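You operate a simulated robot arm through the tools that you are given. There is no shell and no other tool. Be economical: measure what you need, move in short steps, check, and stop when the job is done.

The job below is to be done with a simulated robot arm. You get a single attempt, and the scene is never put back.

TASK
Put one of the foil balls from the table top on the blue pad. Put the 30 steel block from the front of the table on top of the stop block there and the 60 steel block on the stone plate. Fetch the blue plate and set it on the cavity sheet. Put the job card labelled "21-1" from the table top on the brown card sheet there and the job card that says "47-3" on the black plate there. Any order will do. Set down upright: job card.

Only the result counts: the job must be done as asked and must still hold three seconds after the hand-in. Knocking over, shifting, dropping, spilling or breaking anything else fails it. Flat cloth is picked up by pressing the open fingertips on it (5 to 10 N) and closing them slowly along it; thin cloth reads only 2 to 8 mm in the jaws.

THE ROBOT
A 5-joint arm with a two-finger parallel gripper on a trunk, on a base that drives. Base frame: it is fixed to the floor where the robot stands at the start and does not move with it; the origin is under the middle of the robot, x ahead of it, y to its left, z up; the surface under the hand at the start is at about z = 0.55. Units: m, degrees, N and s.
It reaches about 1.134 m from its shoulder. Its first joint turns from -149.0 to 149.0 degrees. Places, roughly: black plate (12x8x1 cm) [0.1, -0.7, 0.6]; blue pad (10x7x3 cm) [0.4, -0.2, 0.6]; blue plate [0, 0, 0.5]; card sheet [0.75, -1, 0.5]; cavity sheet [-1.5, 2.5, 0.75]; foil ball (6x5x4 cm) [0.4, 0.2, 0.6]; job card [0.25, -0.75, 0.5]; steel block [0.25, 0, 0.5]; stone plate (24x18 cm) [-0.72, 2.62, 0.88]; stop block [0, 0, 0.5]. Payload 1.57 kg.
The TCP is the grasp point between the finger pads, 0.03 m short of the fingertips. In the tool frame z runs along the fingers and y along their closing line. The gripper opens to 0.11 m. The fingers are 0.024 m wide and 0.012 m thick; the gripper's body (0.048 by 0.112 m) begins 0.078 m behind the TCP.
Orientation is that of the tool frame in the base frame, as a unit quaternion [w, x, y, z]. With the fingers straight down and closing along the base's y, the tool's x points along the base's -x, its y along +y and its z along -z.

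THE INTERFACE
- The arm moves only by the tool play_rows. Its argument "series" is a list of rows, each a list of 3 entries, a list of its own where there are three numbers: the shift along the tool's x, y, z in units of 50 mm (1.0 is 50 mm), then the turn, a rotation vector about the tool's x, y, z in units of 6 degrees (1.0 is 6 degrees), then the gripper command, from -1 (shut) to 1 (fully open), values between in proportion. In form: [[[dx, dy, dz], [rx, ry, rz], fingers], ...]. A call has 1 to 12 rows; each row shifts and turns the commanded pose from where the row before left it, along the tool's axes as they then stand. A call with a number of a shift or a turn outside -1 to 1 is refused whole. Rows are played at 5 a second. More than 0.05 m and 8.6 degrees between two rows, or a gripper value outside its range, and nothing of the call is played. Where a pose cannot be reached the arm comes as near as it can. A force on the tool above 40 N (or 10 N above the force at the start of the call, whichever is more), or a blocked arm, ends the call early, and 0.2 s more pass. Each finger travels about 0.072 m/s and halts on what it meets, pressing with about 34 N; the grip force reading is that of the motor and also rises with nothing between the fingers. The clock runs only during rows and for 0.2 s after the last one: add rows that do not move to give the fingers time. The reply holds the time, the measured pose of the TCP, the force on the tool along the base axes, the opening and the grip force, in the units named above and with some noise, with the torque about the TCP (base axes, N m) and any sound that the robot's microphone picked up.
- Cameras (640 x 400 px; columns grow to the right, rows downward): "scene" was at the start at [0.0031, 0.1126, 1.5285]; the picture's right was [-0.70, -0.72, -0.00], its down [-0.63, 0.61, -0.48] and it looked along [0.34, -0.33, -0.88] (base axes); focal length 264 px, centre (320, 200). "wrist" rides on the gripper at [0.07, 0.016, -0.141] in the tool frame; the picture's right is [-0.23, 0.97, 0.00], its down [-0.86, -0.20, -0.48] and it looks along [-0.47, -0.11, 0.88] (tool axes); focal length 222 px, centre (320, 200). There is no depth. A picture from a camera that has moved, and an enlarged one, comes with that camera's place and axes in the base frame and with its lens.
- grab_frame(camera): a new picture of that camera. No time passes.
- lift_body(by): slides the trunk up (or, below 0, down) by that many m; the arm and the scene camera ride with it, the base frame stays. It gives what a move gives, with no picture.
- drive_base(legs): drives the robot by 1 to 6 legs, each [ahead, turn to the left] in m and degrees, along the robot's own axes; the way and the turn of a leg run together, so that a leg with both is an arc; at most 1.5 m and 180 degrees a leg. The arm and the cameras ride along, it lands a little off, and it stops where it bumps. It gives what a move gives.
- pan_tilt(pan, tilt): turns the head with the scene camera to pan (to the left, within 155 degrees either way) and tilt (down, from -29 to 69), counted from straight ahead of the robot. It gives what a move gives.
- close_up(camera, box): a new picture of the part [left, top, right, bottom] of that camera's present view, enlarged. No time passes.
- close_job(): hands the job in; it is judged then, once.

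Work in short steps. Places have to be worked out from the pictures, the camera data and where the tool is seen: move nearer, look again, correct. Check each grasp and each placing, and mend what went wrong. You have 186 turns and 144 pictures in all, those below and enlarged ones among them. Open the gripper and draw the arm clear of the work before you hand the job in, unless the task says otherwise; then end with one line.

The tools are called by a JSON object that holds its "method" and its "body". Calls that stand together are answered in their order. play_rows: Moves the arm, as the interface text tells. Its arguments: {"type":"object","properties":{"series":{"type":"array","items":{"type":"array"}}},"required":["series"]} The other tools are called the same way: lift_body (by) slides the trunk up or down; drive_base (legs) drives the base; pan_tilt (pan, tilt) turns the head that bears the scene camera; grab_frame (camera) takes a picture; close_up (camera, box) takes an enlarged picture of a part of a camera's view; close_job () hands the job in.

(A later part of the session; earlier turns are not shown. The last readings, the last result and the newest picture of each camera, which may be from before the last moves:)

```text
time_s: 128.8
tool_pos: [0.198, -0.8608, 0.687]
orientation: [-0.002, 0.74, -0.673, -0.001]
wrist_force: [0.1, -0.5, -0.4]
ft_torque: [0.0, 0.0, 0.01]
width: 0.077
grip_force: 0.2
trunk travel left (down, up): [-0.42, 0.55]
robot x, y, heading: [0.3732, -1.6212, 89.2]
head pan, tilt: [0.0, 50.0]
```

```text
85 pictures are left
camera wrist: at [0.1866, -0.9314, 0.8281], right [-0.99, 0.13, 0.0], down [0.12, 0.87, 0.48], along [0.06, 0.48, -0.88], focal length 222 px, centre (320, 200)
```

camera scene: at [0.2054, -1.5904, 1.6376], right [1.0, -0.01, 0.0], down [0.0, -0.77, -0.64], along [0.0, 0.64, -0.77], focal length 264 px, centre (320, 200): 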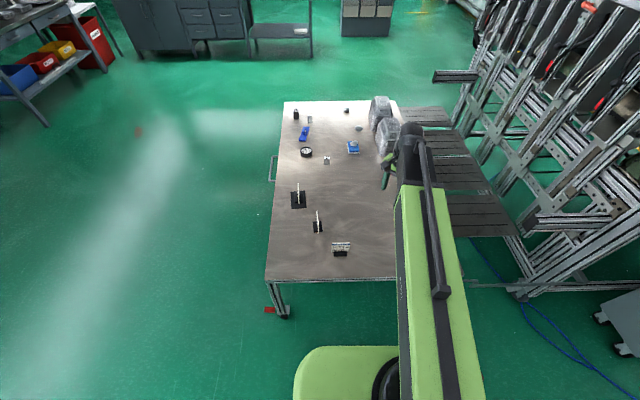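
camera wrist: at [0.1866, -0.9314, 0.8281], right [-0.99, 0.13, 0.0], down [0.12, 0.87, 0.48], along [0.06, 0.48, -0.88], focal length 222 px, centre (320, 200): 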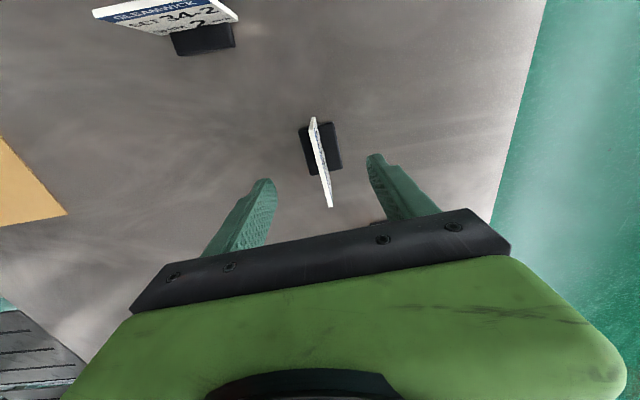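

{"method": "lift_body", "body": {"by": -0.066}}

{"method": "play_rows", "body": {"series": [[[0, 0, 0], [0, 0, 0], 0], [[0, 0, 0], [0, 0, 0], -0.3], [[0, 0, 0], [0, 0, 0], -0.5], [[0, 0, 0], [0, 0, 0], -0.7], [[0, 0, 0], [0, 0, 0], -1], [[0, 0, 0], [0, 0, 0], -1], [[0, 0, 0], [0, 0, 0], -1]]}}

{"method": "lift_body", "body": {"by": 0.2}}

{"method": "grab_frame", "body": {"camera": "wrist"}}

```text
time_s: 129.8
tool_pos: [0.198, -0.8603, 0.6204]
orientation: [-0.002, 0.74, -0.673, 0.0]
wrist_force: [-0.3, 0.5, 0.3]
ft_torque: [0.0, -0.02, -0.01]
width: 0.077
grip_force: 0.0
trunk travel left (down, up): [-0.354, 0.616]
robot x, y, heading: [0.373, -1.6273, 89.4]
head pan, tilt: [0.0, 50.0]
```

```text
time_s: 131.4
tool_pos: [0.1975, -0.8597, 0.621]
orientation: [-0.002, 0.74, -0.673, -0.001]
wrist_force: [-0.4, 0.2, 0.0]
ft_torque: [0.03, 0.02, 0.01]
width: 0.0047
grip_force: 24.7
trunk travel left (down, up): [-0.354, 0.616]
robot x, y, heading: [0.3725, -1.6215, 89.5]
head pan, tilt: [0.0, 50.0]
```

```text
time_s: 133.6
tool_pos: [0.1967, -0.86, 0.8223]
orientation: [-0.002, 0.74, -0.672, -0.001]
wrist_force: [-0.3, -0.4, -0.5]
ft_torque: [0.03, 0.03, 0.02]
width: 0.0045
grip_force: 25.1
trunk travel left (down, up): [-0.554, 0.416]
robot x, y, heading: [0.3757, -1.6238, 89.4]
head pan, tilt: [0.0, 50.0]
```

```text
84 pictures are left
camera wrist: at [0.1866, -0.9313, 0.962], right [-0.99, 0.13, 0.0], down [0.12, 0.87, 0.48], along [0.06, 0.48, -0.88], focal length 222 px, centre (320, 200)
```

wrist: 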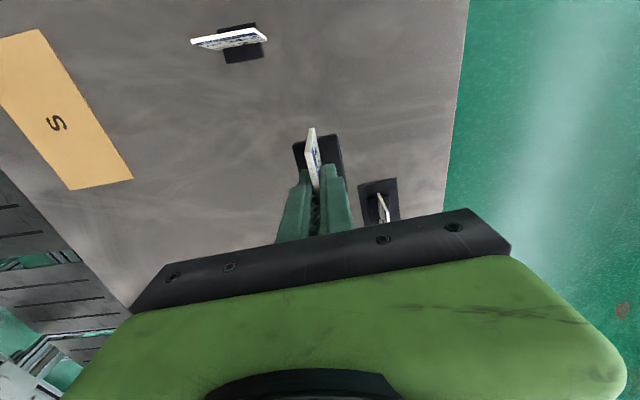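

21-1 held. Carry it over the brown sheet.

{"method": "play_rows", "body": {"series": [[[0.217, -0.903, 0], [0, 0, 0], -1], [[0.217, -0.903, 0], [0, 0, 0], -1], [[0.217, -0.903, 0], [0, 0, 0], -1], [[0.217, -0.903, 0], [0, 0, 0], -1], [[0.217, -0.903, 0], [0, 0, 0], -1], [[0.217, -0.903, 0], [0, 0, 0], -1], [[0.217, -0.903, 0], [0, 0, 0], -1], [[0.217, -0.903, 0], [0, 0, 0], -1], [[0.217, -0.903, 0], [0, 0, 0], -1], [[0.217, -0.903, 0], [0, 0, 0], -1], [[0, 0, 0], [0, 0, 0], -1]]}}

{"method": "lift_body", "body": {"by": -0.15}}

{"method": "grab_frame", "body": {"camera": "wrist"}}

```text
time_s: 136.0
tool_pos: [0.6572, -0.9246, 0.8213]
orientation: [-0.002, 0.74, -0.673, -0.001]
wrist_force: [0.0, -1.0, 0.5]
ft_torque: [0.0, -0.03, 0.01]
width: 0.0046
grip_force: 24.6
trunk travel left (down, up): [-0.554, 0.416]
robot x, y, heading: [0.3744, -1.6257, 89.5]
head pan, tilt: [0.0, 50.0]
```

```text
time_s: 137.8
tool_pos: [0.6572, -0.924, 0.6709]
orientation: [-0.002, 0.74, -0.672, -0.001]
wrist_force: [0.1, 0.5, 0.0]
ft_torque: [0.0, 0.0, 0.03]
width: 0.0046
grip_force: 25.4
trunk travel left (down, up): [-0.404, 0.566]
robot x, y, heading: [0.374, -1.6239, 89.6]
head pan, tilt: [0.0, 50.0]
```

```text
83 pictures are left
camera wrist: at [0.6455, -0.996, 0.8121], right [-0.99, 0.13, 0.0], down [0.12, 0.87, 0.48], along [0.06, 0.48, -0.88], focal length 222 px, centre (320, 200)
```

wrist: 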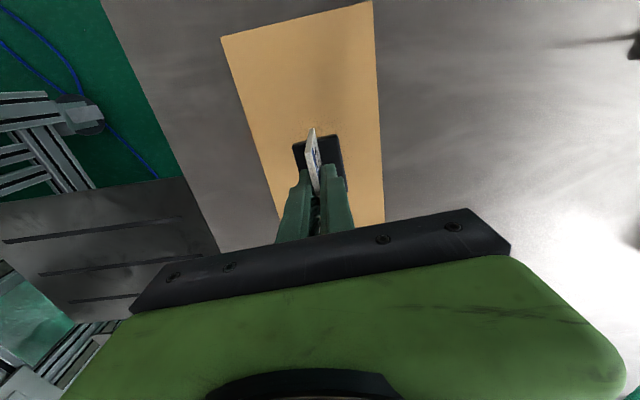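

Well over the sheet. Lower to just above, then step to contact.

{"method": "lift_body", "body": {"by": -0.046}}

{"method": "lift_body", "body": {"by": -0.002}}

{"method": "lift_body", "body": {"by": -0.002}}

```text
time_s: 138.7
tool_pos: [0.6564, -0.9239, 0.6254]
orientation: [-0.001, 0.74, -0.672, -0.001]
wrist_force: [-0.9, -0.3, -0.1]
ft_torque: [-0.03, -0.03, -0.01]
width: 0.0048
grip_force: 25.3
trunk travel left (down, up): [-0.358, 0.612]
robot x, y, heading: [0.3726, -1.6236, 89.6]
head pan, tilt: [0.0, 50.0]
```

```text
time_s: 139.2
tool_pos: [0.6565, -0.924, 0.6243]
orientation: [-0.002, 0.74, -0.672, -0.001]
wrist_force: [-0.1, 1.1, 9.8]
ft_torque: [0.1, 0.02, -0.01]
width: 0.0045
grip_force: 24.8
trunk travel left (down, up): [-0.356, 0.614]
robot x, y, heading: [0.3734, -1.6253, 89.6]
head pan, tilt: [0.0, 50.0]
```

```text
time_s: 139.7
tool_pos: [0.6556, -0.9264, 0.6212]
orientation: [-0.001, 0.741, -0.672, 0.0]
wrist_force: [0.8, 2.0, 22.4]
ft_torque: [0.04, 0.01, 0.03]
width: 0.0046
grip_force: 24.8
trunk travel left (down, up): [-0.354, 0.616]
robot x, y, heading: [0.3757, -1.6234, 89.4]
head pan, tilt: [0.0, 50.0]
```

Contact; relieve 2 mm, open, rise and check.

{"method": "lift_body", "body": {"by": 0.002}}

{"method": "play_rows", "body": {"series": [[[0, 0, 0], [0, 0, 0], -0.85], [[0, 0, 0], [0, 0, 0], -0.7], [[0, 0, 0], [0, 0, 0], -0.5], [[0, 0, 0], [0, 0, 0], -0.2], [[0, 0, 0], [0, 0, 0], 0.1], [[0, 0, 0], [0, 0, 0], 0.1]]}}

{"method": "lift_body", "body": {"by": 0.25}}

{"method": "grab_frame", "body": {"camera": "wrist"}}

```text
time_s: 140.2
tool_pos: [0.6573, -0.9246, 0.624]
orientation: [-0.002, 0.74, -0.672, -0.001]
wrist_force: [0.0, -1.7, 2.1]
ft_torque: [-0.09, 0.04, 0.01]
width: 0.0043
grip_force: 24.4
trunk travel left (down, up): [-0.356, 0.614]
robot x, y, heading: [0.3757, -1.6208, 89.9]
head pan, tilt: [0.0, 50.0]
```

```text
time_s: 141.6
tool_pos: [0.6566, -0.9246, 0.6236]
orientation: [-0.001, 0.74, -0.673, 0.0]
wrist_force: [0.8, -0.1, 0.0]
ft_torque: [0.0, -0.01, 0.01]
width: 0.0605
grip_force: 0.0
trunk travel left (down, up): [-0.356, 0.614]
robot x, y, heading: [0.3721, -1.6213, 89.8]
head pan, tilt: [0.0, 50.0]
```

```text
time_s: 144.2
tool_pos: [0.6557, -0.9243, 0.8728]
orientation: [-0.002, 0.741, -0.672, -0.001]
wrist_force: [-0.9, 0.0, 0.0]
ft_torque: [0.01, 0.01, 0.0]
width: 0.0606
grip_force: 0.1
trunk travel left (down, up): [-0.606, 0.364]
robot x, y, heading: [0.3725, -1.6249, 89.5]
head pan, tilt: [0.0, 50.0]
```

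```text
82 pictures are left
camera wrist: at [0.6454, -0.9961, 1.014], right [-0.99, 0.13, 0.0], down [0.12, 0.87, 0.48], along [0.06, 0.48, -0.88], focal length 222 px, centre (320, 200)
```

wrist: 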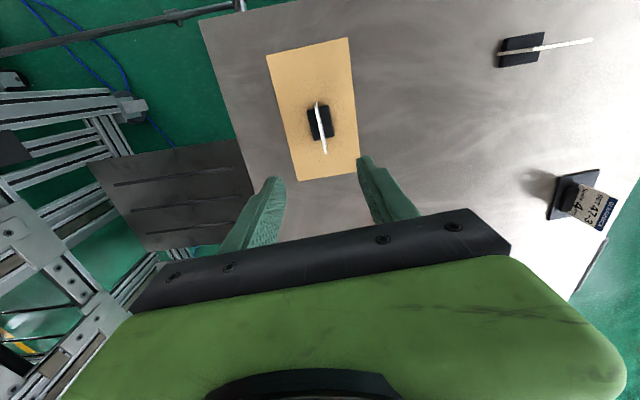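

21-1 stands on the brown sheet. Now drive back to the front of the table for the 60 block.

{"method": "drive_base", "body": {"legs": [[0, 90.5], [0.93, 0], [0, -90], [1.5, 0], [0.1, 0], [0, -90]]}}

{"method": "pan_tilt", "body": {"pan": -10, "tilt": 50}}

{"method": "grab_frame", "body": {"camera": "scene"}}

```text
time_s: 168.3
tool_pos: [0.1377, -0.3086, 0.8722]
orientation: [0.002, -0.053, 0.999, -0.001]
wrist_force: [0.2, -0.6, 1.0]
ft_torque: [0.0, 0.05, -0.02]
width: 0.0608
grip_force: 0.1
trunk travel left (down, up): [-0.606, 0.364]
robot x, y, heading: [-0.5646, -0.0655, 0.6]
head pan, tilt: [0.0, 50.0]
```

```text
time_s: 169.1
tool_pos: [0.1383, -0.309, 0.8734]
orientation: [0.002, -0.054, 0.999, -0.002]
wrist_force: [0.3, 0.5, -0.1]
ft_torque: [-0.02, -0.02, 0.0]
width: 0.0607
grip_force: 0.1
trunk travel left (down, up): [-0.606, 0.364]
robot x, y, heading: [-0.5636, -0.0638, 0.6]
head pan, tilt: [-10.0, 50.0]
```

```text
81 pictures are left
camera scene: at [-0.5335, 0.0894, 1.5836], right [-0.16, -0.99, 0.0], down [-0.76, 0.12, -0.64], along [0.63, -0.1, -0.77], focal length 264 px, centre (320, 200)
```

scene: 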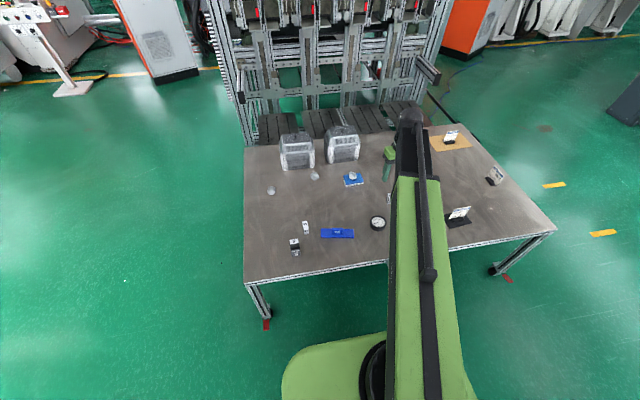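

All placed items stand. Move above the 60 block (≈(0.142,0.046)).

{"method": "play_rows", "body": {"series": [[[-0.1, 0.876, 0], [0, 0, 0], 0.6], [[-0.1, 0.876, 0], [0, 0, 0], 0.6], [[-0.1, 0.876, 0], [0, 0, 0], 0.6], [[-0.1, 0.876, 0], [0, 0, 0], 0.6], [[-0.1, 0.876, 0], [0, 0, 0], 0.6], [[-0.1, 0.876, 0], [0, 0, 0], 0.6], [[-0.1, 0.876, 0], [0, 0, 0], 0.6], [[-0.1, 0.876, 0], [0, 0, 0], 0.6], [[0, 0, 0], [0, 0, 0.48], 0.6], [[0, 0, 0], [0, 0, 0], 0.6]]}}

{"method": "lift_body", "body": {"by": -0.1}}

{"method": "close_up", "body": {"camera": "wrist", "box": [200, 60, 440, 210]}}

```text
time_s: 171.2
tool_pos: [0.1412, 0.045, 0.8738]
orientation: [0.002, -0.028, 1.0, -0.002]
wrist_force: [0.4, -0.1, 0.1]
ft_torque: [0.0, -0.01, 0.02]
width: 0.0881
grip_force: 0.0
trunk travel left (down, up): [-0.606, 0.364]
robot x, y, heading: [-0.565, -0.0681, 0.5]
head pan, tilt: [-10.0, 50.0]
```

```text
time_s: 172.6
tool_pos: [0.1414, 0.0445, 0.7734]
orientation: [0.002, -0.028, 1.0, -0.001]
wrist_force: [-0.1, 0.3, 0.3]
ft_torque: [0.0, -0.04, 0.03]
width: 0.0879
grip_force: 0.1
trunk travel left (down, up): [-0.506, 0.464]
robot x, y, heading: [-0.563, -0.066, 0.6]
head pan, tilt: [-10.0, 50.0]
```

```text
2.67 times, centred on (320, 135) of wrist
camera zoom: at [0.0683, 0.0564, 0.9141], right [0.17, 0.99, 0.0], down [0.86, -0.15, 0.48], along [0.47, -0.08, -0.88], focal length 592 px, centre (320, 373)
```

zoom: 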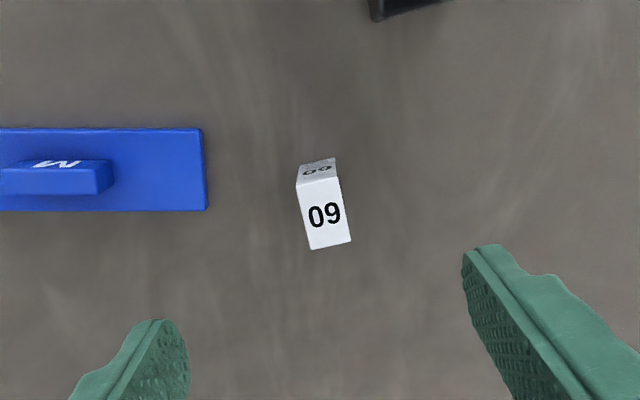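

Perfectly aligned. Lower to z≈0.60 and grip.

{"method": "play_rows", "body": {"series": [[[-0.05, 0.01, 0], [0, 0, 0], 0.6], [[0, 0, 0], [0, 0, 0], 0.6]]}}

{"method": "lift_body", "body": {"by": -0.173}}

{"method": "play_rows", "body": {"series": [[[0, 0, 0], [0, 0, 0], 0.2], [[0, 0, 0], [0, 0, 0], -0.2], [[0, 0, 0], [0, 0, 0], -0.5], [[0, 0, 0], [0, 0, 0], -1], [[0, 0, 0], [0, 0, 0], -1], [[0, 0, 0], [0, 0, 0], -1]]}}

{"method": "lift_body", "body": {"by": 0.25}}

{"method": "grab_frame", "body": {"camera": "wrist"}}

```text
time_s: 173.2
tool_pos: [0.1434, 0.0445, 0.7729]
orientation: [0.002, -0.028, 1.0, -0.001]
wrist_force: [-0.5, 0.2, 0.7]
ft_torque: [0.03, -0.02, 0.01]
width: 0.0879
grip_force: 0.1
trunk travel left (down, up): [-0.506, 0.464]
robot x, y, heading: [-0.5613, -0.0642, 0.8]
head pan, tilt: [-10.0, 50.0]
```

```text
time_s: 175.1
tool_pos: [0.142, 0.0447, 0.6]
orientation: [0.002, -0.028, 1.0, -0.001]
wrist_force: [-0.2, -0.6, -0.3]
ft_torque: [0.01, -0.02, -0.01]
width: 0.088
grip_force: 0.0
trunk travel left (down, up): [-0.333, 0.637]
robot x, y, heading: [-0.5645, -0.0677, 0.9]
head pan, tilt: [-10.0, 50.0]
```

```text
time_s: 176.5
tool_pos: [0.1433, 0.0438, 0.5997]
orientation: [0.001, -0.027, 1.0, 0.0]
wrist_force: [0.1, 1.8, 1.6]
ft_torque: [0.15, 0.01, 0.0]
width: 0.0216
grip_force: 34.2
trunk travel left (down, up): [-0.333, 0.637]
robot x, y, heading: [-0.5655, -0.0645, 0.7]
head pan, tilt: [-10.0, 50.0]
```

```text
time_s: 179.1
tool_pos: [0.1443, 0.0451, 0.8499]
orientation: [0.002, -0.028, 1.0, -0.001]
wrist_force: [0.3, 1.2, -4.3]
ft_torque: [0.04, 0.01, 0.01]
width: 0.022
grip_force: 34.2
trunk travel left (down, up): [-0.583, 0.387]
robot x, y, heading: [-0.5666, -0.0661, 0.9]
head pan, tilt: [-10.0, 50.0]
```

```text
79 pictures are left
camera wrist: at [0.0708, 0.0572, 0.9909], right [0.17, 0.99, 0.0], down [0.86, -0.15, 0.48], along [0.47, -0.08, -0.88], focal length 222 px, centre (320, 200)
```

wrist: 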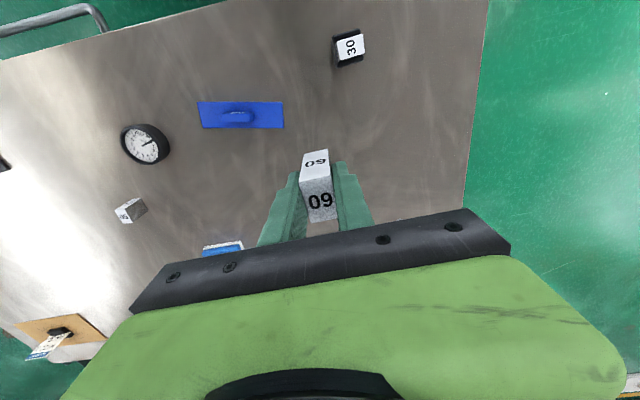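

60 block held firmly. Raise further, turn to +y and drive toward the bench.

{"method": "lift_body", "body": {"by": 0.25}}

{"method": "drive_base", "body": {"legs": [[0, 90], [1.45, 0]]}}

{"method": "pan_tilt", "body": {"pan": 0, "tilt": 40}}

{"method": "grab_frame", "body": {"camera": "scene"}}

```text
time_s: 181.7
tool_pos: [0.1434, 0.045, 1.0995]
orientation: [0.003, -0.028, 1.0, 0.0]
wrist_force: [0.4, 0.5, -3.8]
ft_torque: [0.01, -0.03, -0.02]
width: 0.0219
grip_force: 34.3
trunk travel left (down, up): [-0.833, 0.137]
robot x, y, heading: [-0.5642, -0.0688, 1.0]
head pan, tilt: [-10.0, 50.0]
```

```text
time_s: 192.7
tool_pos: [-0.6706, 2.1059, 1.0987]
orientation: [-0.001, 0.724, -0.69, 0.001]
wrist_force: [0.0, 0.8, -3.7]
ft_torque: [0.03, 0.0, 0.01]
width: 0.0218
grip_force: 34.0
trunk travel left (down, up): [-0.833, 0.137]
robot x, y, heading: [-0.5652, 1.3987, 90.6]
head pan, tilt: [-10.0, 50.0]
```

```text
time_s: 193.5
tool_pos: [-0.6733, 2.1053, 1.1005]
orientation: [-0.002, 0.724, -0.69, -0.001]
wrist_force: [0.3, 0.1, -3.1]
ft_torque: [0.0, -0.01, 0.0]
width: 0.0217
grip_force: 34.3
trunk travel left (down, up): [-0.833, 0.137]
robot x, y, heading: [-0.5646, 1.3955, 90.6]
head pan, tilt: [0.0, 40.0]
```

```text
78 pictures are left
camera scene: at [-0.735, 1.436, 1.8246], right [1.0, 0.01, 0.0], down [0.01, -0.64, -0.77], along [-0.01, 0.77, -0.64], focal length 264 px, centre (320, 200)
```

scene: 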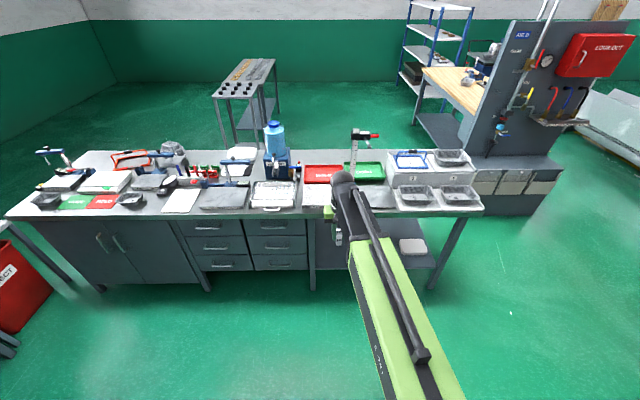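

{"method": "close_up", "body": {"camera": "scene", "box": [20, 110, 260, 230]}}

{"method": "close_up", "body": {"camera": "scene", "box": [240, 110, 440, 230]}}

{"method": "grab_frame", "body": {"camera": "wrist"}}

```text
2.67 times, centred on (140, 170) of scene
camera zoom: at [-0.735, 1.436, 1.8246], right [1.0, 0.01, 0.0], down [0.01, -0.64, -0.77], along [-0.01, 0.77, -0.64], focal length 703 px, centre (800, 280)
```

zoom: 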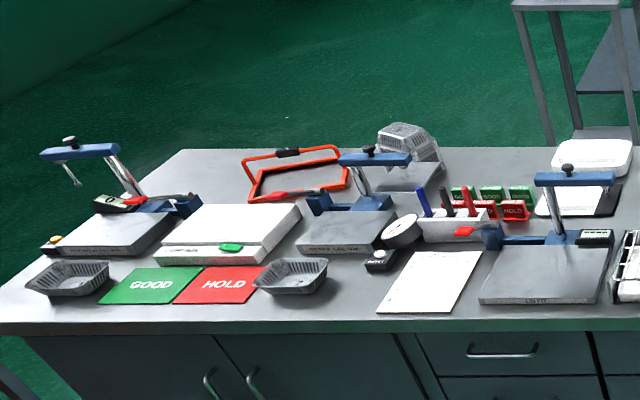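

```text
3.20 times, centred on (340, 170) of scene
camera zoom: at [-0.735, 1.436, 1.8246], right [1.0, 0.01, 0.0], down [0.01, -0.64, -0.77], along [-0.01, 0.77, -0.64], focal length 844 px, centre (256, 296)
```

zoom: 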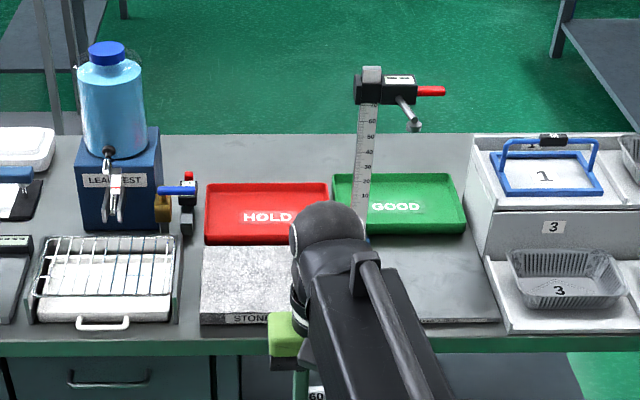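

```text
75 pictures are left
camera wrist: at [-0.6863, 2.0343, 1.2409], right [-0.98, 0.18, 0.0], down [0.16, 0.86, 0.48], along [0.09, 0.47, -0.88], focal length 222 px, centre (320, 200)
```

wrist: 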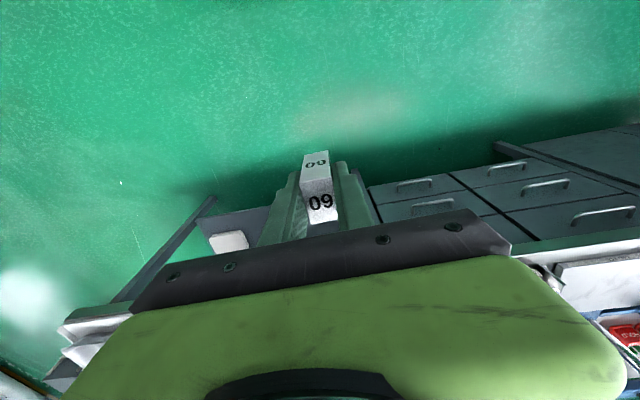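

The white sheet at ≈(-1.53,2.57) must be the cavity sheet; the stone plate spans x≈-0.845…-0.605, y≈2.505…2.69. Drive forward 0.42 m to bring the block over the stone plate.

{"method": "drive_base", "body": {"legs": [[0.42, 0]]}}

{"method": "grab_frame", "body": {"camera": "wrist"}}

```text
time_s: 196.0
tool_pos: [-0.6745, 2.5259, 1.1002]
orientation: [-0.001, 0.724, -0.69, 0.0]
wrist_force: [-0.1, 0.3, -4.2]
ft_torque: [-0.04, 0.03, -0.01]
width: 0.0219
grip_force: 34.0
trunk travel left (down, up): [-0.833, 0.137]
robot x, y, heading: [-0.5697, 1.8149, 90.4]
head pan, tilt: [0.0, 40.0]
```

```text
74 pictures are left
camera wrist: at [-0.6895, 2.4551, 1.2404], right [-0.98, 0.18, 0.0], down [0.16, 0.86, 0.48], along [0.09, 0.47, -0.88], focal length 222 px, centre (320, 200)
```

wrist: 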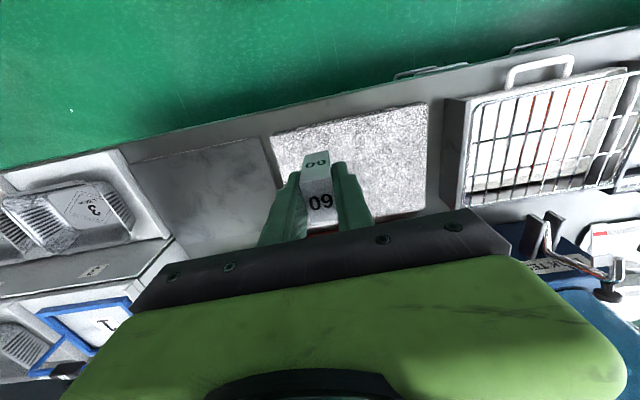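

Plate centre ≈(-0.72,2.605). Move the block above it, then lower in stages.

{"method": "play_rows", "body": {"series": [[[-0.79, 0.42, 0], [0, 0, 0], -1], [[-0.79, 0.42, 0], [0, 0, 0], -1], [[0, 0, 0], [0, 0, 0], -1]]}}

{"method": "lift_body", "body": {"by": -0.12}}

{"method": "grab_frame", "body": {"camera": "wrist"}}

{"method": "grab_frame", "body": {"camera": "scene"}}

```text
time_s: 196.8
tool_pos: [-0.7207, 2.6028, 1.1007]
orientation: [-0.002, 0.724, -0.69, -0.001]
wrist_force: [0.4, 0.1, -3.3]
ft_torque: [0.01, 0.02, 0.0]
width: 0.0216
grip_force: 34.0
trunk travel left (down, up): [-0.833, 0.137]
robot x, y, heading: [-0.5729, 1.8177, 90.3]
head pan, tilt: [0.0, 40.0]
```

```text
time_s: 198.3
tool_pos: [-0.72, 2.6025, 0.9796]
orientation: [-0.001, 0.723, -0.691, 0.0]
wrist_force: [-0.8, -1.0, -3.4]
ft_torque: [-0.01, 0.0, 0.01]
width: 0.0218
grip_force: 34.1
trunk travel left (down, up): [-0.713, 0.257]
robot x, y, heading: [-0.5699, 1.8189, 90.3]
head pan, tilt: [0.0, 40.0]
```

```text
73 pictures are left
camera wrist: at [-0.7347, 2.5312, 1.121], right [-0.98, 0.18, 0.0], down [0.16, 0.86, 0.48], along [0.09, 0.47, -0.88], focal length 222 px, centre (320, 200)
```

wrist: 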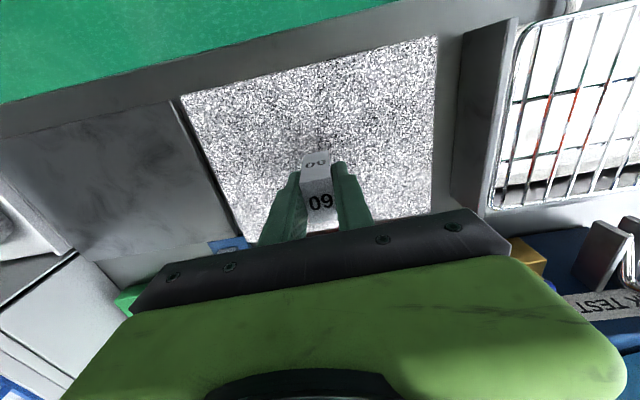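

```text
72 pictures are left
camera scene: at [-0.7384, 1.8559, 1.7048], right [1.0, 0.01, 0.0], down [0.01, -0.64, -0.77], along [-0.01, 0.77, -0.64], focal length 264 px, centre (320, 200)
```

scene: 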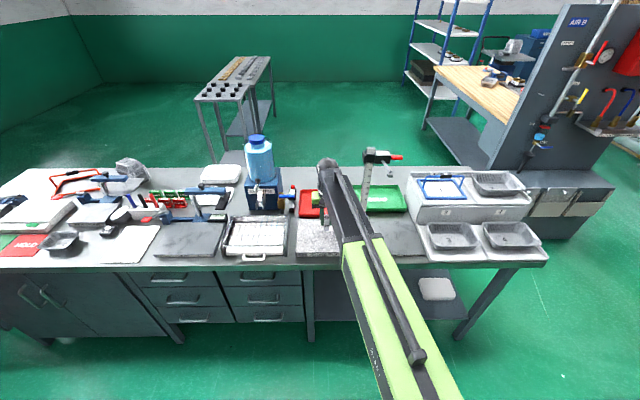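

Clear. Lower in steps to contact.

{"method": "lift_body", "body": {"by": -0.02}}

{"method": "lift_body", "body": {"by": -0.006}}

{"method": "lift_body", "body": {"by": -0.004}}

{"method": "close_up", "body": {"camera": "wrist", "box": [220, 80, 420, 230]}}

```text
time_s: 199.0
tool_pos: [-0.7205, 2.6029, 0.9591]
orientation: [-0.001, 0.724, -0.69, -0.001]
wrist_force: [1.0, -0.8, -3.3]
ft_torque: [0.02, 0.02, 0.01]
width: 0.0219
grip_force: 34.1
trunk travel left (down, up): [-0.693, 0.277]
robot x, y, heading: [-0.5681, 1.817, 90.6]
head pan, tilt: [0.0, 40.0]
```

```text
time_s: 199.6
tool_pos: [-0.7199, 2.6029, 0.9547]
orientation: [-0.002, 0.724, -0.69, -0.001]
wrist_force: [-0.1, -0.2, -3.4]
ft_torque: [0.0, -0.01, -0.01]
width: 0.0215
grip_force: 33.3
trunk travel left (down, up): [-0.687, 0.283]
robot x, y, heading: [-0.5661, 1.8143, 90.5]
head pan, tilt: [0.0, 40.0]
```

```text
time_s: 200.1
tool_pos: [-0.7194, 2.6023, 0.9488]
orientation: [-0.002, 0.723, -0.691, -0.001]
wrist_force: [0.6, 0.2, -3.2]
ft_torque: [-0.01, 0.0, 0.01]
width: 0.0216
grip_force: 33.6
trunk travel left (down, up): [-0.683, 0.287]
robot x, y, heading: [-0.569, 1.8131, 90.5]
head pan, tilt: [0.0, 40.0]
```

```text
2.67 times, centred on (320, 155) of wrist
camera zoom: at [-0.7347, 2.5312, 1.0909], right [-0.98, 0.18, 0.0], down [0.16, 0.86, 0.48], along [0.09, 0.47, -0.88], focal length 592 px, centre (320, 320)
```

zoom: 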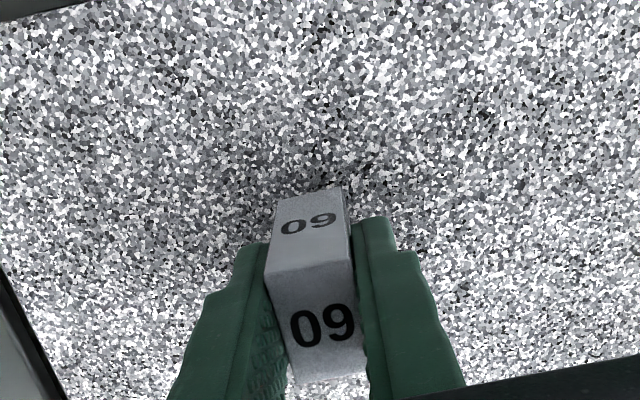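

{"method": "lift_body", "body": {"by": -0.004}}

{"method": "lift_body", "body": {"by": -0.004}}

{"method": "lift_body", "body": {"by": -0.004}}

```text
time_s: 200.6
tool_pos: [-0.7209, 2.6014, 0.9463]
orientation: [-0.002, 0.723, -0.691, 0.0]
wrist_force: [-0.7, -0.6, -3.5]
ft_torque: [-0.01, -0.02, 0.0]
width: 0.0218
grip_force: 34.1
trunk travel left (down, up): [-0.679, 0.291]
robot x, y, heading: [-0.5694, 1.8178, 90.6]
head pan, tilt: [0.0, 40.0]
```

```text
time_s: 201.2
tool_pos: [-0.719, 2.6021, 0.9417]
orientation: [-0.002, 0.724, -0.69, -0.001]
wrist_force: [0.5, -0.8, -4.2]
ft_torque: [-0.03, 0.0, 0.03]
width: 0.022
grip_force: 34.5
trunk travel left (down, up): [-0.675, 0.295]
robot x, y, heading: [-0.5697, 1.8155, 90.3]
head pan, tilt: [0.0, 40.0]
```

```text
time_s: 201.7
tool_pos: [-0.7199, 2.6031, 0.9387]
orientation: [-0.003, 0.723, -0.691, -0.001]
wrist_force: [-0.1, -0.8, -3.6]
ft_torque: [-0.01, 0.01, 0.0]
width: 0.0222
grip_force: 34.1
trunk travel left (down, up): [-0.671, 0.299]
robot x, y, heading: [-0.5718, 1.8191, 90.3]
head pan, tilt: [0.0, 40.0]
```

{"method": "lift_body", "body": {"by": -0.003}}

{"method": "lift_body", "body": {"by": -0.003}}

{"method": "lift_body", "body": {"by": -0.003}}

```text
time_s: 202.2
tool_pos: [-0.7207, 2.6024, 0.9345]
orientation: [-0.002, 0.723, -0.691, -0.002]
wrist_force: [0.2, 0.2, -3.6]
ft_torque: [-0.02, 0.02, 0.0]
width: 0.0218
grip_force: 33.7
trunk travel left (down, up): [-0.668, 0.302]
robot x, y, heading: [-0.5728, 1.815, 90.4]
head pan, tilt: [0.0, 40.0]
```

```text
time_s: 202.7
tool_pos: [-0.7204, 2.6015, 0.9317]
orientation: [-0.002, 0.724, -0.69, -0.001]
wrist_force: [0.3, 0.5, -4.4]
ft_torque: [-0.02, 0.02, 0.01]
width: 0.0219
grip_force: 34.2
trunk travel left (down, up): [-0.665, 0.305]
robot x, y, heading: [-0.5662, 1.8167, 90.7]
head pan, tilt: [0.0, 40.0]
```

```text
time_s: 203.2
tool_pos: [-0.7202, 2.6014, 0.9297]
orientation: [-0.002, 0.724, -0.69, -0.001]
wrist_force: [-1.6, 7.9, 17.5]
ft_torque: [0.03, 0.11, -0.05]
width: 0.0215
grip_force: 34.2
trunk travel left (down, up): [-0.662, 0.308]
robot x, y, heading: [-0.5647, 1.8166, 90.6]
head pan, tilt: [0.0, 40.0]
```

Contact. Relieve 2 mm, open moderately, rise and check.

{"method": "lift_body", "body": {"by": 0.002}}

{"method": "play_rows", "body": {"series": [[[0, 0, 0], [0, 0, 0], -0.5], [[0, 0, 0], [0, 0, 0], -0.4], [[0, 0, 0], [0, 0, 0], -0.2], [[0, 0, 0], [0, 0, 0], 0.1], [[0, 0, 0], [0, 0, 0], 0.3], [[0, 0, 0], [0, 0, 0], 0.3]]}}

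{"method": "lift_body", "body": {"by": 0.2}}

{"method": "grab_frame", "body": {"camera": "wrist"}}

```text
time_s: 203.8
tool_pos: [-0.721, 2.6013, 0.9314]
orientation: [-0.001, 0.723, -0.69, 0.0]
wrist_force: [-1.4, 0.0, -3.6]
ft_torque: [0.02, 0.02, -0.01]
width: 0.0218
grip_force: 34.2
trunk travel left (down, up): [-0.664, 0.306]
robot x, y, heading: [-0.5691, 1.816, 90.5]
head pan, tilt: [0.0, 40.0]
```

```text
time_s: 205.2
tool_pos: [-0.7202, 2.602, 0.9306]
orientation: [-0.002, 0.724, -0.69, -0.001]
wrist_force: [0.3, -0.1, -0.2]
ft_torque: [0.0, -0.01, 0.01]
width: 0.0714
grip_force: 0.2
trunk travel left (down, up): [-0.664, 0.306]
robot x, y, heading: [-0.5663, 1.8185, 90.7]
head pan, tilt: [0.0, 40.0]
```

```text
time_s: 207.3
tool_pos: [-0.7199, 2.602, 1.1307]
orientation: [-0.002, 0.724, -0.689, 0.0]
wrist_force: [0.2, 0.1, 0.0]
ft_torque: [0.01, -0.04, 0.01]
width: 0.0717
grip_force: 0.0
trunk travel left (down, up): [-0.864, 0.106]
robot x, y, heading: [-0.5707, 1.8175, 90.5]
head pan, tilt: [0.0, 40.0]
```

```text
70 pictures are left
camera wrist: at [-0.7347, 2.531, 1.272], right [-0.98, 0.18, 0.0], down [0.16, 0.86, 0.48], along [0.09, 0.47, -0.88], focal length 222 px, centre (320, 200)
```

wrist: 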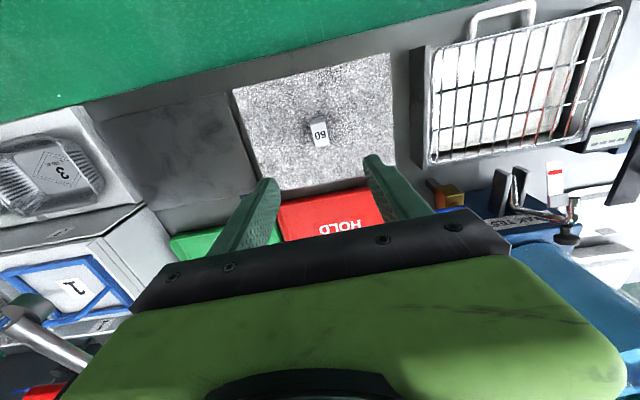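

The 60 block stands on the stone plate. While here, inspect the white sheet with the head camera.

{"method": "pan_tilt", "body": {"pan": 45, "tilt": 35}}

{"method": "grab_frame", "body": {"camera": "scene"}}

{"method": "close_up", "body": {"camera": "scene", "box": [240, 120, 440, 245]}}

```text
time_s: 208.4
tool_pos: [-0.7204, 2.6017, 1.1296]
orientation: [-0.002, 0.724, -0.69, -0.001]
wrist_force: [0.1, -0.6, 0.1]
ft_torque: [-0.03, 0.01, 0.0]
width: 0.0712
grip_force: 0.1
trunk travel left (down, up): [-0.864, 0.106]
robot x, y, heading: [-0.5693, 1.818, 90.2]
head pan, tilt: [45.0, 35.0]
```

```text
69 pictures are left
camera scene: at [-0.8004, 1.8323, 1.8633], right [0.7, 0.71, 0.0], down [0.41, -0.4, -0.82], along [-0.58, 0.57, -0.57], focal length 264 px, centre (320, 200)
```

scene: 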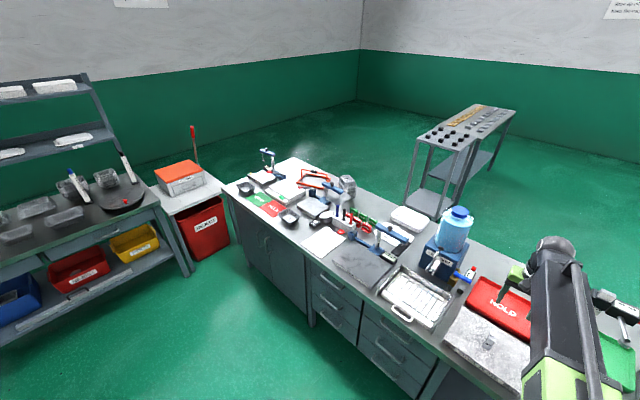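

```text
3.20 times, centred on (340, 182) of scene
camera zoom: at [-0.8004, 1.8323, 1.8633], right [0.7, 0.71, 0.0], down [0.41, -0.4, -0.82], along [-0.58, 0.57, -0.57], focal length 844 px, centre (256, 256)
```

zoom: 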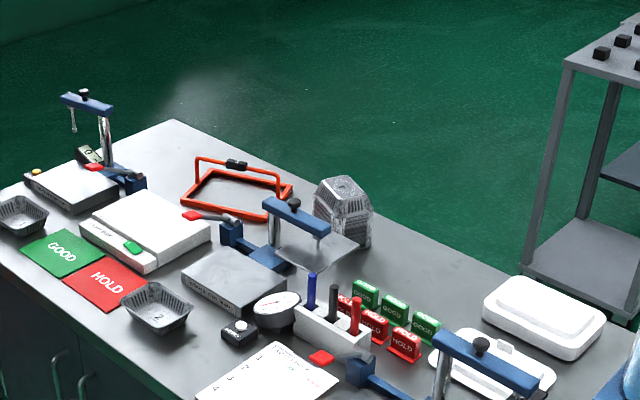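

{"method": "close_up", "body": {"camera": "scene", "box": [285, 210, 365, 275]}}

```text
6.15 times, centred on (325, 242) of scene
camera zoom: at [-0.8004, 1.8323, 1.8633], right [0.7, 0.71, 0.0], down [0.41, -0.4, -0.82], along [-0.58, 0.57, -0.57], focal length 1623 px, centre (289, -62)
```

zoom: 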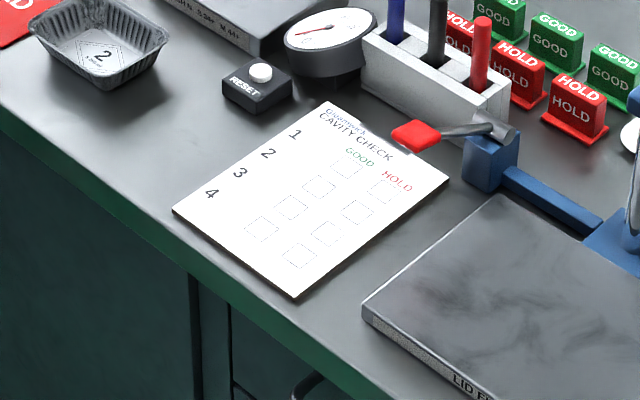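

"CAVITY CHECK" – that's the cavity sheet, centre ≈(-1.536,2.583), 0.15×0.20 m. Now back to the table front for the blue plate.

{"method": "drive_base", "body": {"legs": [[-0.5, 0], [-1.4, 0], [0, -90.5]]}}

{"method": "lift_body", "body": {"by": -0.25}}

{"method": "grab_frame", "body": {"camera": "wrist"}}

```text
time_s: 221.9
tool_pos: [0.2408, 0.0414, 1.1303]
orientation: [0.001, -0.013, 1.0, 0.0]
wrist_force: [0.5, 0.6, 0.1]
ft_torque: [0.01, 0.02, 0.03]
width: 0.0717
grip_force: 0.0
trunk travel left (down, up): [-0.864, 0.106]
robot x, y, heading: [-0.55, -0.1136, -0.1]
head pan, tilt: [45.0, 35.0]
```

```text
time_s: 224.5
tool_pos: [0.2398, 0.0412, 0.8818]
orientation: [0.002, -0.014, 1.0, -0.001]
wrist_force: [-0.1, 0.1, 0.6]
ft_torque: [0.0, -0.01, -0.01]
width: 0.0716
grip_force: 0.1
trunk travel left (down, up): [-0.614, 0.356]
robot x, y, heading: [-0.5467, -0.1113, -0.4]
head pan, tilt: [45.0, 35.0]
```

```text
66 pictures are left
camera wrist: at [0.1682, 0.0567, 1.0221], right [0.2, 0.98, 0.0], down [0.86, -0.18, 0.48], along [0.47, -0.1, -0.88], focal length 222 px, centre (320, 200)
```

wrist: 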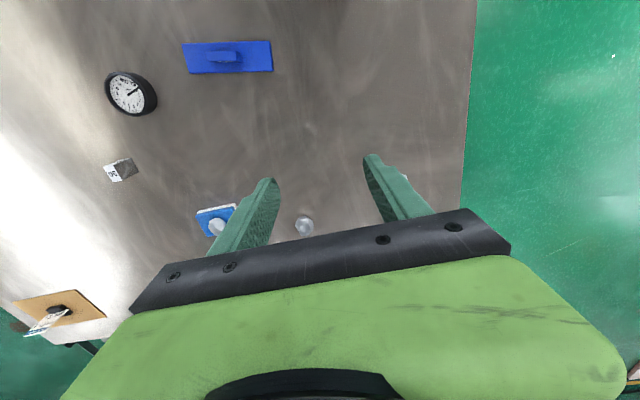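

Blue plate handle ≈(0.101,-0.091). Move above it and turn the hand 90° so it closes across the handle.

{"method": "play_rows", "body": {"series": [[[0.713, -0.64, 0], [0, 0, 0], 0.3], [[0.713, -0.64, 0], [0, 0, 0], 0.3], [[0.713, -0.64, 0], [0, 0, 0], 0.3], [[0.713, -0.64, 0], [0, 0, 0], 0.3], [[0, 0, 0], [0, 0, 1], 0.3], [[0, 0, 0], [0, 0, 1], 0.3], [[0, 0, 0], [0, 0, 1], 0.3], [[0, 0, 0], [0, 0, 1], 0.3], [[0, 0, 0], [0, 0, 1], 0.3], [[0, 0, 0], [0, 0, 1], 0.3], [[0, 0, 0], [0, 0, 1], 0.3], [[0, 0, 0], [0, 0, 1], 0.3]]}}

{"method": "play_rows", "body": {"series": [[[0, 0, 0], [0, 0, 1], 0.3], [[0, 0, 0], [0, 0, 1], 0.3], [[0, 0, 0], [0, 0, 1], 0.3], [[0, 0, 0], [0, 0, 1], 0.3], [[0, 0, 0], [0, 0, 1], 0.3], [[0, 0, 0], [0, 0, 1], 0.3], [[0, 0, 0], [0, 0, 1], 0.3], [[0, 0, 0], [0, 0, 0], 0.3]]}}

{"method": "lift_body", "body": {"by": -0.13}}

{"method": "close_up", "body": {"camera": "wrist", "box": [200, 60, 440, 210]}}

```text
time_s: 227.1
tool_pos: [0.1026, -0.0895, 0.8812]
orientation: [0.003, 0.395, 0.919, 0.0]
wrist_force: [-0.7, -0.8, 0.5]
ft_torque: [0.0, -0.01, -0.02]
width: 0.0717
grip_force: 0.1
trunk travel left (down, up): [-0.614, 0.356]
robot x, y, heading: [-0.5482, -0.1089, -0.1]
head pan, tilt: [45.0, 35.0]
```

```text
time_s: 228.9
tool_pos: [0.1022, -0.0894, 0.881]
orientation: [0.002, 0.698, 0.716, 0.0]
wrist_force: [0.9, 0.7, 0.5]
ft_torque: [-0.02, 0.0, 0.0]
width: 0.0714
grip_force: 0.1
trunk travel left (down, up): [-0.614, 0.356]
robot x, y, heading: [-0.5495, -0.1149, -0.0]
head pan, tilt: [45.0, 35.0]
```

```text
time_s: 230.5
tool_pos: [0.1015, -0.0887, 0.7509]
orientation: [0.003, 0.698, 0.716, 0.0]
wrist_force: [0.1, -0.7, -0.3]
ft_torque: [0.01, 0.03, -0.01]
width: 0.0714
grip_force: 0.0
trunk travel left (down, up): [-0.484, 0.486]
robot x, y, heading: [-0.546, -0.1128, -0.3]
head pan, tilt: [45.0, 35.0]
```

```text
2.67 times, centred on (320, 135) of wrist
camera zoom: at [0.114, -0.0191, 0.8923], right [0.98, -0.2, 0.0], down [-0.18, -0.86, 0.48], along [-0.09, -0.47, -0.88], focal length 592 px, centre (320, 373)
```

zoom: 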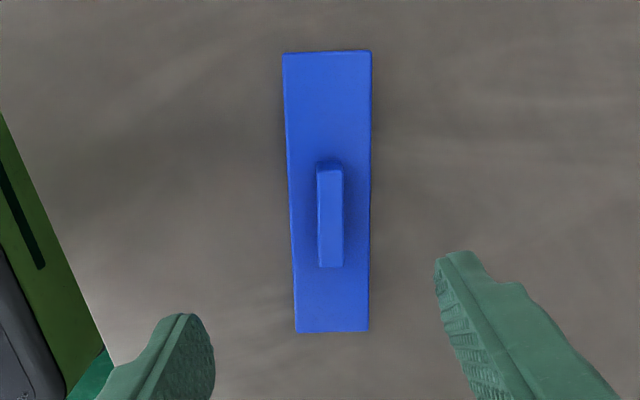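

Handle is offset ~7 mm and turned 12° relative to the hand. Correct both and lower partway.

{"method": "play_rows", "body": {"series": [[[-0.14, 0.07, 0], [0, 0, 0], 0.3], [[0, 0, 0], [0, 0, 1], 0.3], [[0, 0, 0], [0, 0, 1], 0.3], [[0, 0, 0], [0, 0, 0], 0.3]]}}

{"method": "lift_body", "body": {"by": -0.12}}

{"method": "close_up", "body": {"camera": "wrist", "box": [200, 80, 440, 230]}}

```text
time_s: 231.5
tool_pos: [0.1048, -0.0962, 0.7509]
orientation: [0.001, 0.769, 0.639, 0.002]
wrist_force: [0.1, 0.1, -0.3]
ft_torque: [0.03, 0.02, -0.02]
width: 0.0713
grip_force: 0.0
trunk travel left (down, up): [-0.484, 0.486]
robot x, y, heading: [-0.5481, -0.1086, -0.3]
head pan, tilt: [45.0, 35.0]
```

```text
time_s: 233.0
tool_pos: [0.1057, -0.0957, 0.6314]
orientation: [0.001, 0.768, 0.64, 0.001]
wrist_force: [0.1, 0.4, -0.6]
ft_torque: [-0.01, 0.02, -0.02]
width: 0.0715
grip_force: 0.0
trunk travel left (down, up): [-0.364, 0.606]
robot x, y, heading: [-0.5485, -0.1066, -0.6]
head pan, tilt: [45.0, 35.0]
```

```text
2.67 times, centred on (320, 155) of wrist
camera zoom: at [0.1321, -0.0308, 0.7724], right [0.92, -0.4, 0.0], down [-0.35, -0.8, 0.48], along [-0.19, -0.44, -0.88], focal length 592 px, centre (320, 320)
```

zoom: 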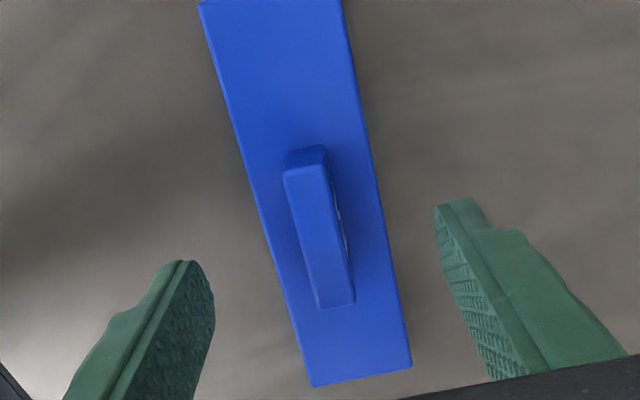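

Aligned with the handle. Lower to z≈0.598 (tips just above the plate) and grip.

{"method": "lift_body", "body": {"by": -0.033}}

{"method": "close_up", "body": {"camera": "wrist", "box": [200, 80, 440, 230]}}

```text
time_s: 233.7
tool_pos: [0.1063, -0.0955, 0.5983]
orientation: [0.001, 0.769, 0.639, 0.001]
wrist_force: [1.0, -0.9, 0.0]
ft_torque: [0.03, -0.02, 0.02]
width: 0.0718
grip_force: 0.0
trunk travel left (down, up): [-0.331, 0.639]
robot x, y, heading: [-0.547, -0.111, -0.4]
head pan, tilt: [45.0, 35.0]
```

```text
2.67 times, centred on (320, 155) of wrist
camera zoom: at [0.1321, -0.0308, 0.7393], right [0.92, -0.4, 0.0], down [-0.35, -0.8, 0.48], along [-0.19, -0.44, -0.88], focal length 592 px, centre (320, 320)
```

zoom: 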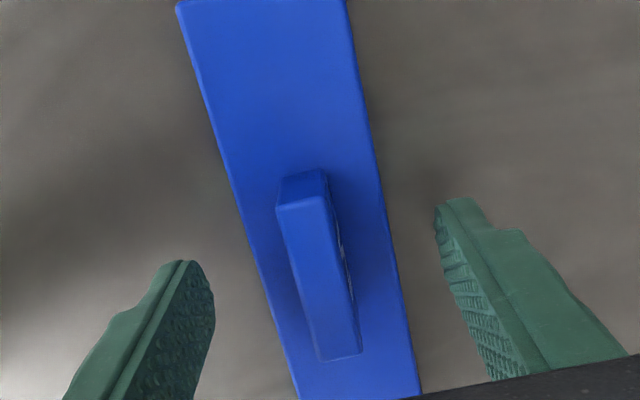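

{"method": "play_rows", "body": {"series": [[[0, 0, 0], [0, 0, 0], 0], [[0, 0, 0], [0, 0, 0], -0.4], [[0, 0, 0], [0, 0, 0], -0.6], [[0, 0, 0], [0, 0, 0], -1], [[0, 0, 0], [0, 0, 0], -1], [[0, 0, 0], [0, 0, 0], -1]]}}

{"method": "lift_body", "body": {"by": 0.1}}

{"method": "grab_frame", "body": {"camera": "wrist"}}

```text
time_s: 235.1
tool_pos: [0.1051, -0.0964, 0.5984]
orientation: [0.001, 0.769, 0.639, 0.001]
wrist_force: [0.2, 0.1, 0.3]
ft_torque: [0.03, 0.04, 0.05]
width: 0.0129
grip_force: 30.2
trunk travel left (down, up): [-0.331, 0.639]
robot x, y, heading: [-0.5486, -0.1131, -0.1]
head pan, tilt: [45.0, 35.0]
```

```text
time_s: 236.5
tool_pos: [0.106, -0.0959, 0.6984]
orientation: [0.002, 0.769, 0.639, 0.0]
wrist_force: [0.3, 0.2, -1.1]
ft_torque: [-0.04, 0.03, 0.02]
width: 0.0132
grip_force: 29.9
trunk travel left (down, up): [-0.431, 0.539]
robot x, y, heading: [-0.5505, -0.1104, -0.2]
head pan, tilt: [45.0, 35.0]
```

```text
62 pictures are left
camera wrist: at [0.1322, -0.0307, 0.8392], right [0.92, -0.4, 0.0], down [-0.35, -0.8, 0.48], along [-0.19, -0.44, -0.88], focal length 222 px, centre (320, 200)
```

wrist: 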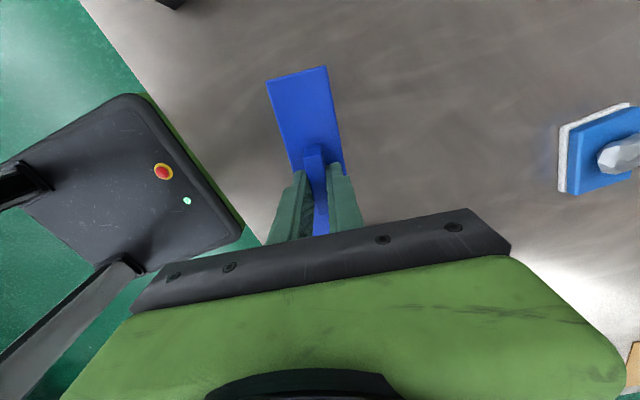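

Blue plate held by its handle. Raise high and drive to the bench in front of the cavity sheet.

{"method": "lift_body", "body": {"by": 0.43}}

{"method": "drive_base", "body": {"legs": [[0, 118], [1.4, 0], [0.42, 0], [0, -28]]}}

{"method": "pan_tilt", "body": {"pan": 0, "tilt": 40}}

{"method": "grab_frame", "body": {"camera": "scene"}}

```text
refused: 0.43 is not a number from -0.4 to 0.4
```

```text
time_s: 252.0
tool_pos: [-1.4428, 2.1325, 0.699]
orientation: [0.001, 0.087, 0.996, 0.002]
wrist_force: [-2.0, -0.2, -2.2]
ft_torque: [-0.04, -0.04, 0.0]
width: 0.0133
grip_force: 30.5
trunk travel left (down, up): [-0.431, 0.539]
robot x, y, heading: [-1.4078, 1.4786, 90.6]
head pan, tilt: [45.0, 35.0]
```

```text
time_s: 253.1
tool_pos: [-1.4425, 2.1334, 0.6981]
orientation: [0.001, 0.087, 0.996, 0.001]
wrist_force: [0.3, 0.7, -1.9]
ft_torque: [-0.02, 0.04, 0.03]
width: 0.0136
grip_force: 30.0
trunk travel left (down, up): [-0.431, 0.539]
robot x, y, heading: [-1.4124, 1.478, 90.9]
head pan, tilt: [0.0, 40.0]
```

```text
61 pictures are left
camera scene: at [-1.5795, 1.5163, 1.4227], right [1.0, 0.02, 0.0], down [0.01, -0.64, -0.77], along [-0.01, 0.77, -0.64], focal length 264 px, centre (320, 200)
```

scene: 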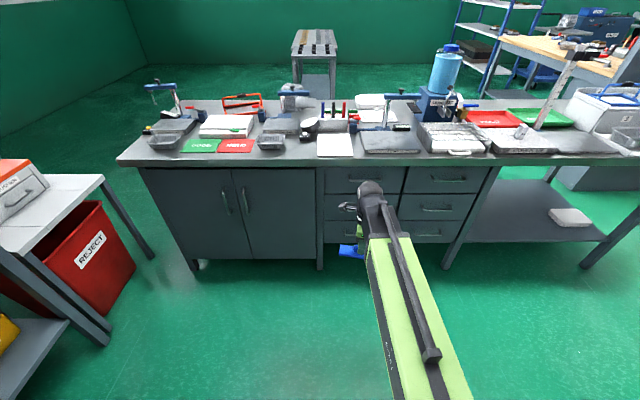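

The lift was refused (limit 0.4) so the drive was done low, but the plate is still held and cleared by ~2 cm; I'll recheck the table later. Now raise and rotate so the plate lies along the sheet's long side.

{"method": "lift_body", "body": {"by": 0.39}}

{"method": "play_rows", "body": {"series": [[[0, 0, 0], [0, 0, -1], -1], [[0, 0, 0], [0, 0, -1], -1], [[0, 0, 0], [0, 0, -1], -1], [[0, 0, 0], [0, 0, -1], -1], [[0, 0, 0], [0, 0, -1], -1], [[0, 0, 0], [0, 0, -1], -1], [[0, 0, 0], [0, 0, -1], -1], [[0, 0, 0], [0, 0, -1], -1], [[0, 0, 0], [0, 0, -1], -1]]}}

{"method": "play_rows", "body": {"series": [[[0, 0, 0], [0, 0, -1], -1], [[0, 0, 0], [0, 0, -1], -1], [[0, 0, 0], [0, 0, -1], -1], [[0, 0, 0], [0, 0, -1], -1], [[0, 0, 0], [0, 0, -1], -1], [[0, 0, 0], [0, 0, -1], -1], [[0, 0, 0], [0, 0, -1], -1], [[0, 0, 0], [0, 0, -0.65], -1], [[0, 0, 0], [0, 0, 0], -1]]}}

{"method": "grab_frame", "body": {"camera": "wrist"}}

```text
time_s: 256.9
tool_pos: [-1.4422, 2.1315, 1.088]
orientation: [0.0, 0.087, 0.996, 0.001]
wrist_force: [-0.1, 0.2, -0.9]
ft_torque: [0.02, 0.0, -0.02]
width: 0.0133
grip_force: 30.3
trunk travel left (down, up): [-0.821, 0.149]
robot x, y, heading: [-1.4096, 1.4795, 90.7]
head pan, tilt: [0.0, 40.0]
```

```text
time_s: 258.9
tool_pos: [-1.443, 2.1329, 1.0881]
orientation: [0.002, -0.377, 0.926, 0.001]
wrist_force: [0.4, -0.1, -2.0]
ft_torque: [-0.04, -0.05, 0.03]
width: 0.0136
grip_force: 29.9
trunk travel left (down, up): [-0.821, 0.149]
robot x, y, heading: [-1.4111, 1.4823, 91.1]
head pan, tilt: [0.0, 40.0]
```

```text
time_s: 260.9
tool_pos: [-1.4436, 2.132, 1.0878]
orientation: [-0.002, 0.708, -0.706, -0.001]
wrist_force: [0.3, 0.2, -1.6]
ft_torque: [0.01, -0.01, 0.02]
width: 0.0134
grip_force: 30.1
trunk travel left (down, up): [-0.821, 0.149]
robot x, y, heading: [-1.4121, 1.4805, 90.9]
head pan, tilt: [0.0, 40.0]
```

```text
60 pictures are left
camera wrist: at [-1.4604, 2.0618, 1.229], right [-0.97, 0.23, 0.0], down [0.2, 0.85, 0.48], along [0.11, 0.47, -0.88], focal length 222 px, centre (320, 200)
```

wrist: 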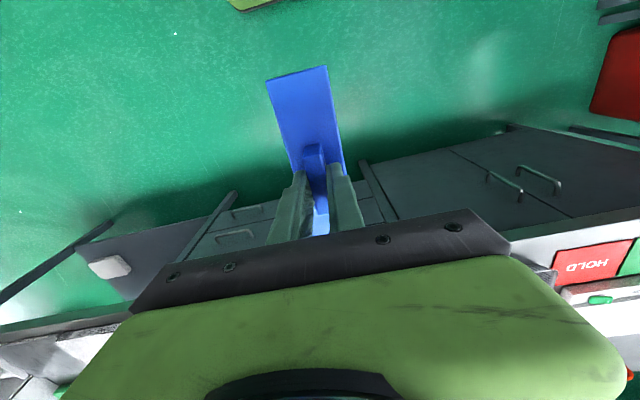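

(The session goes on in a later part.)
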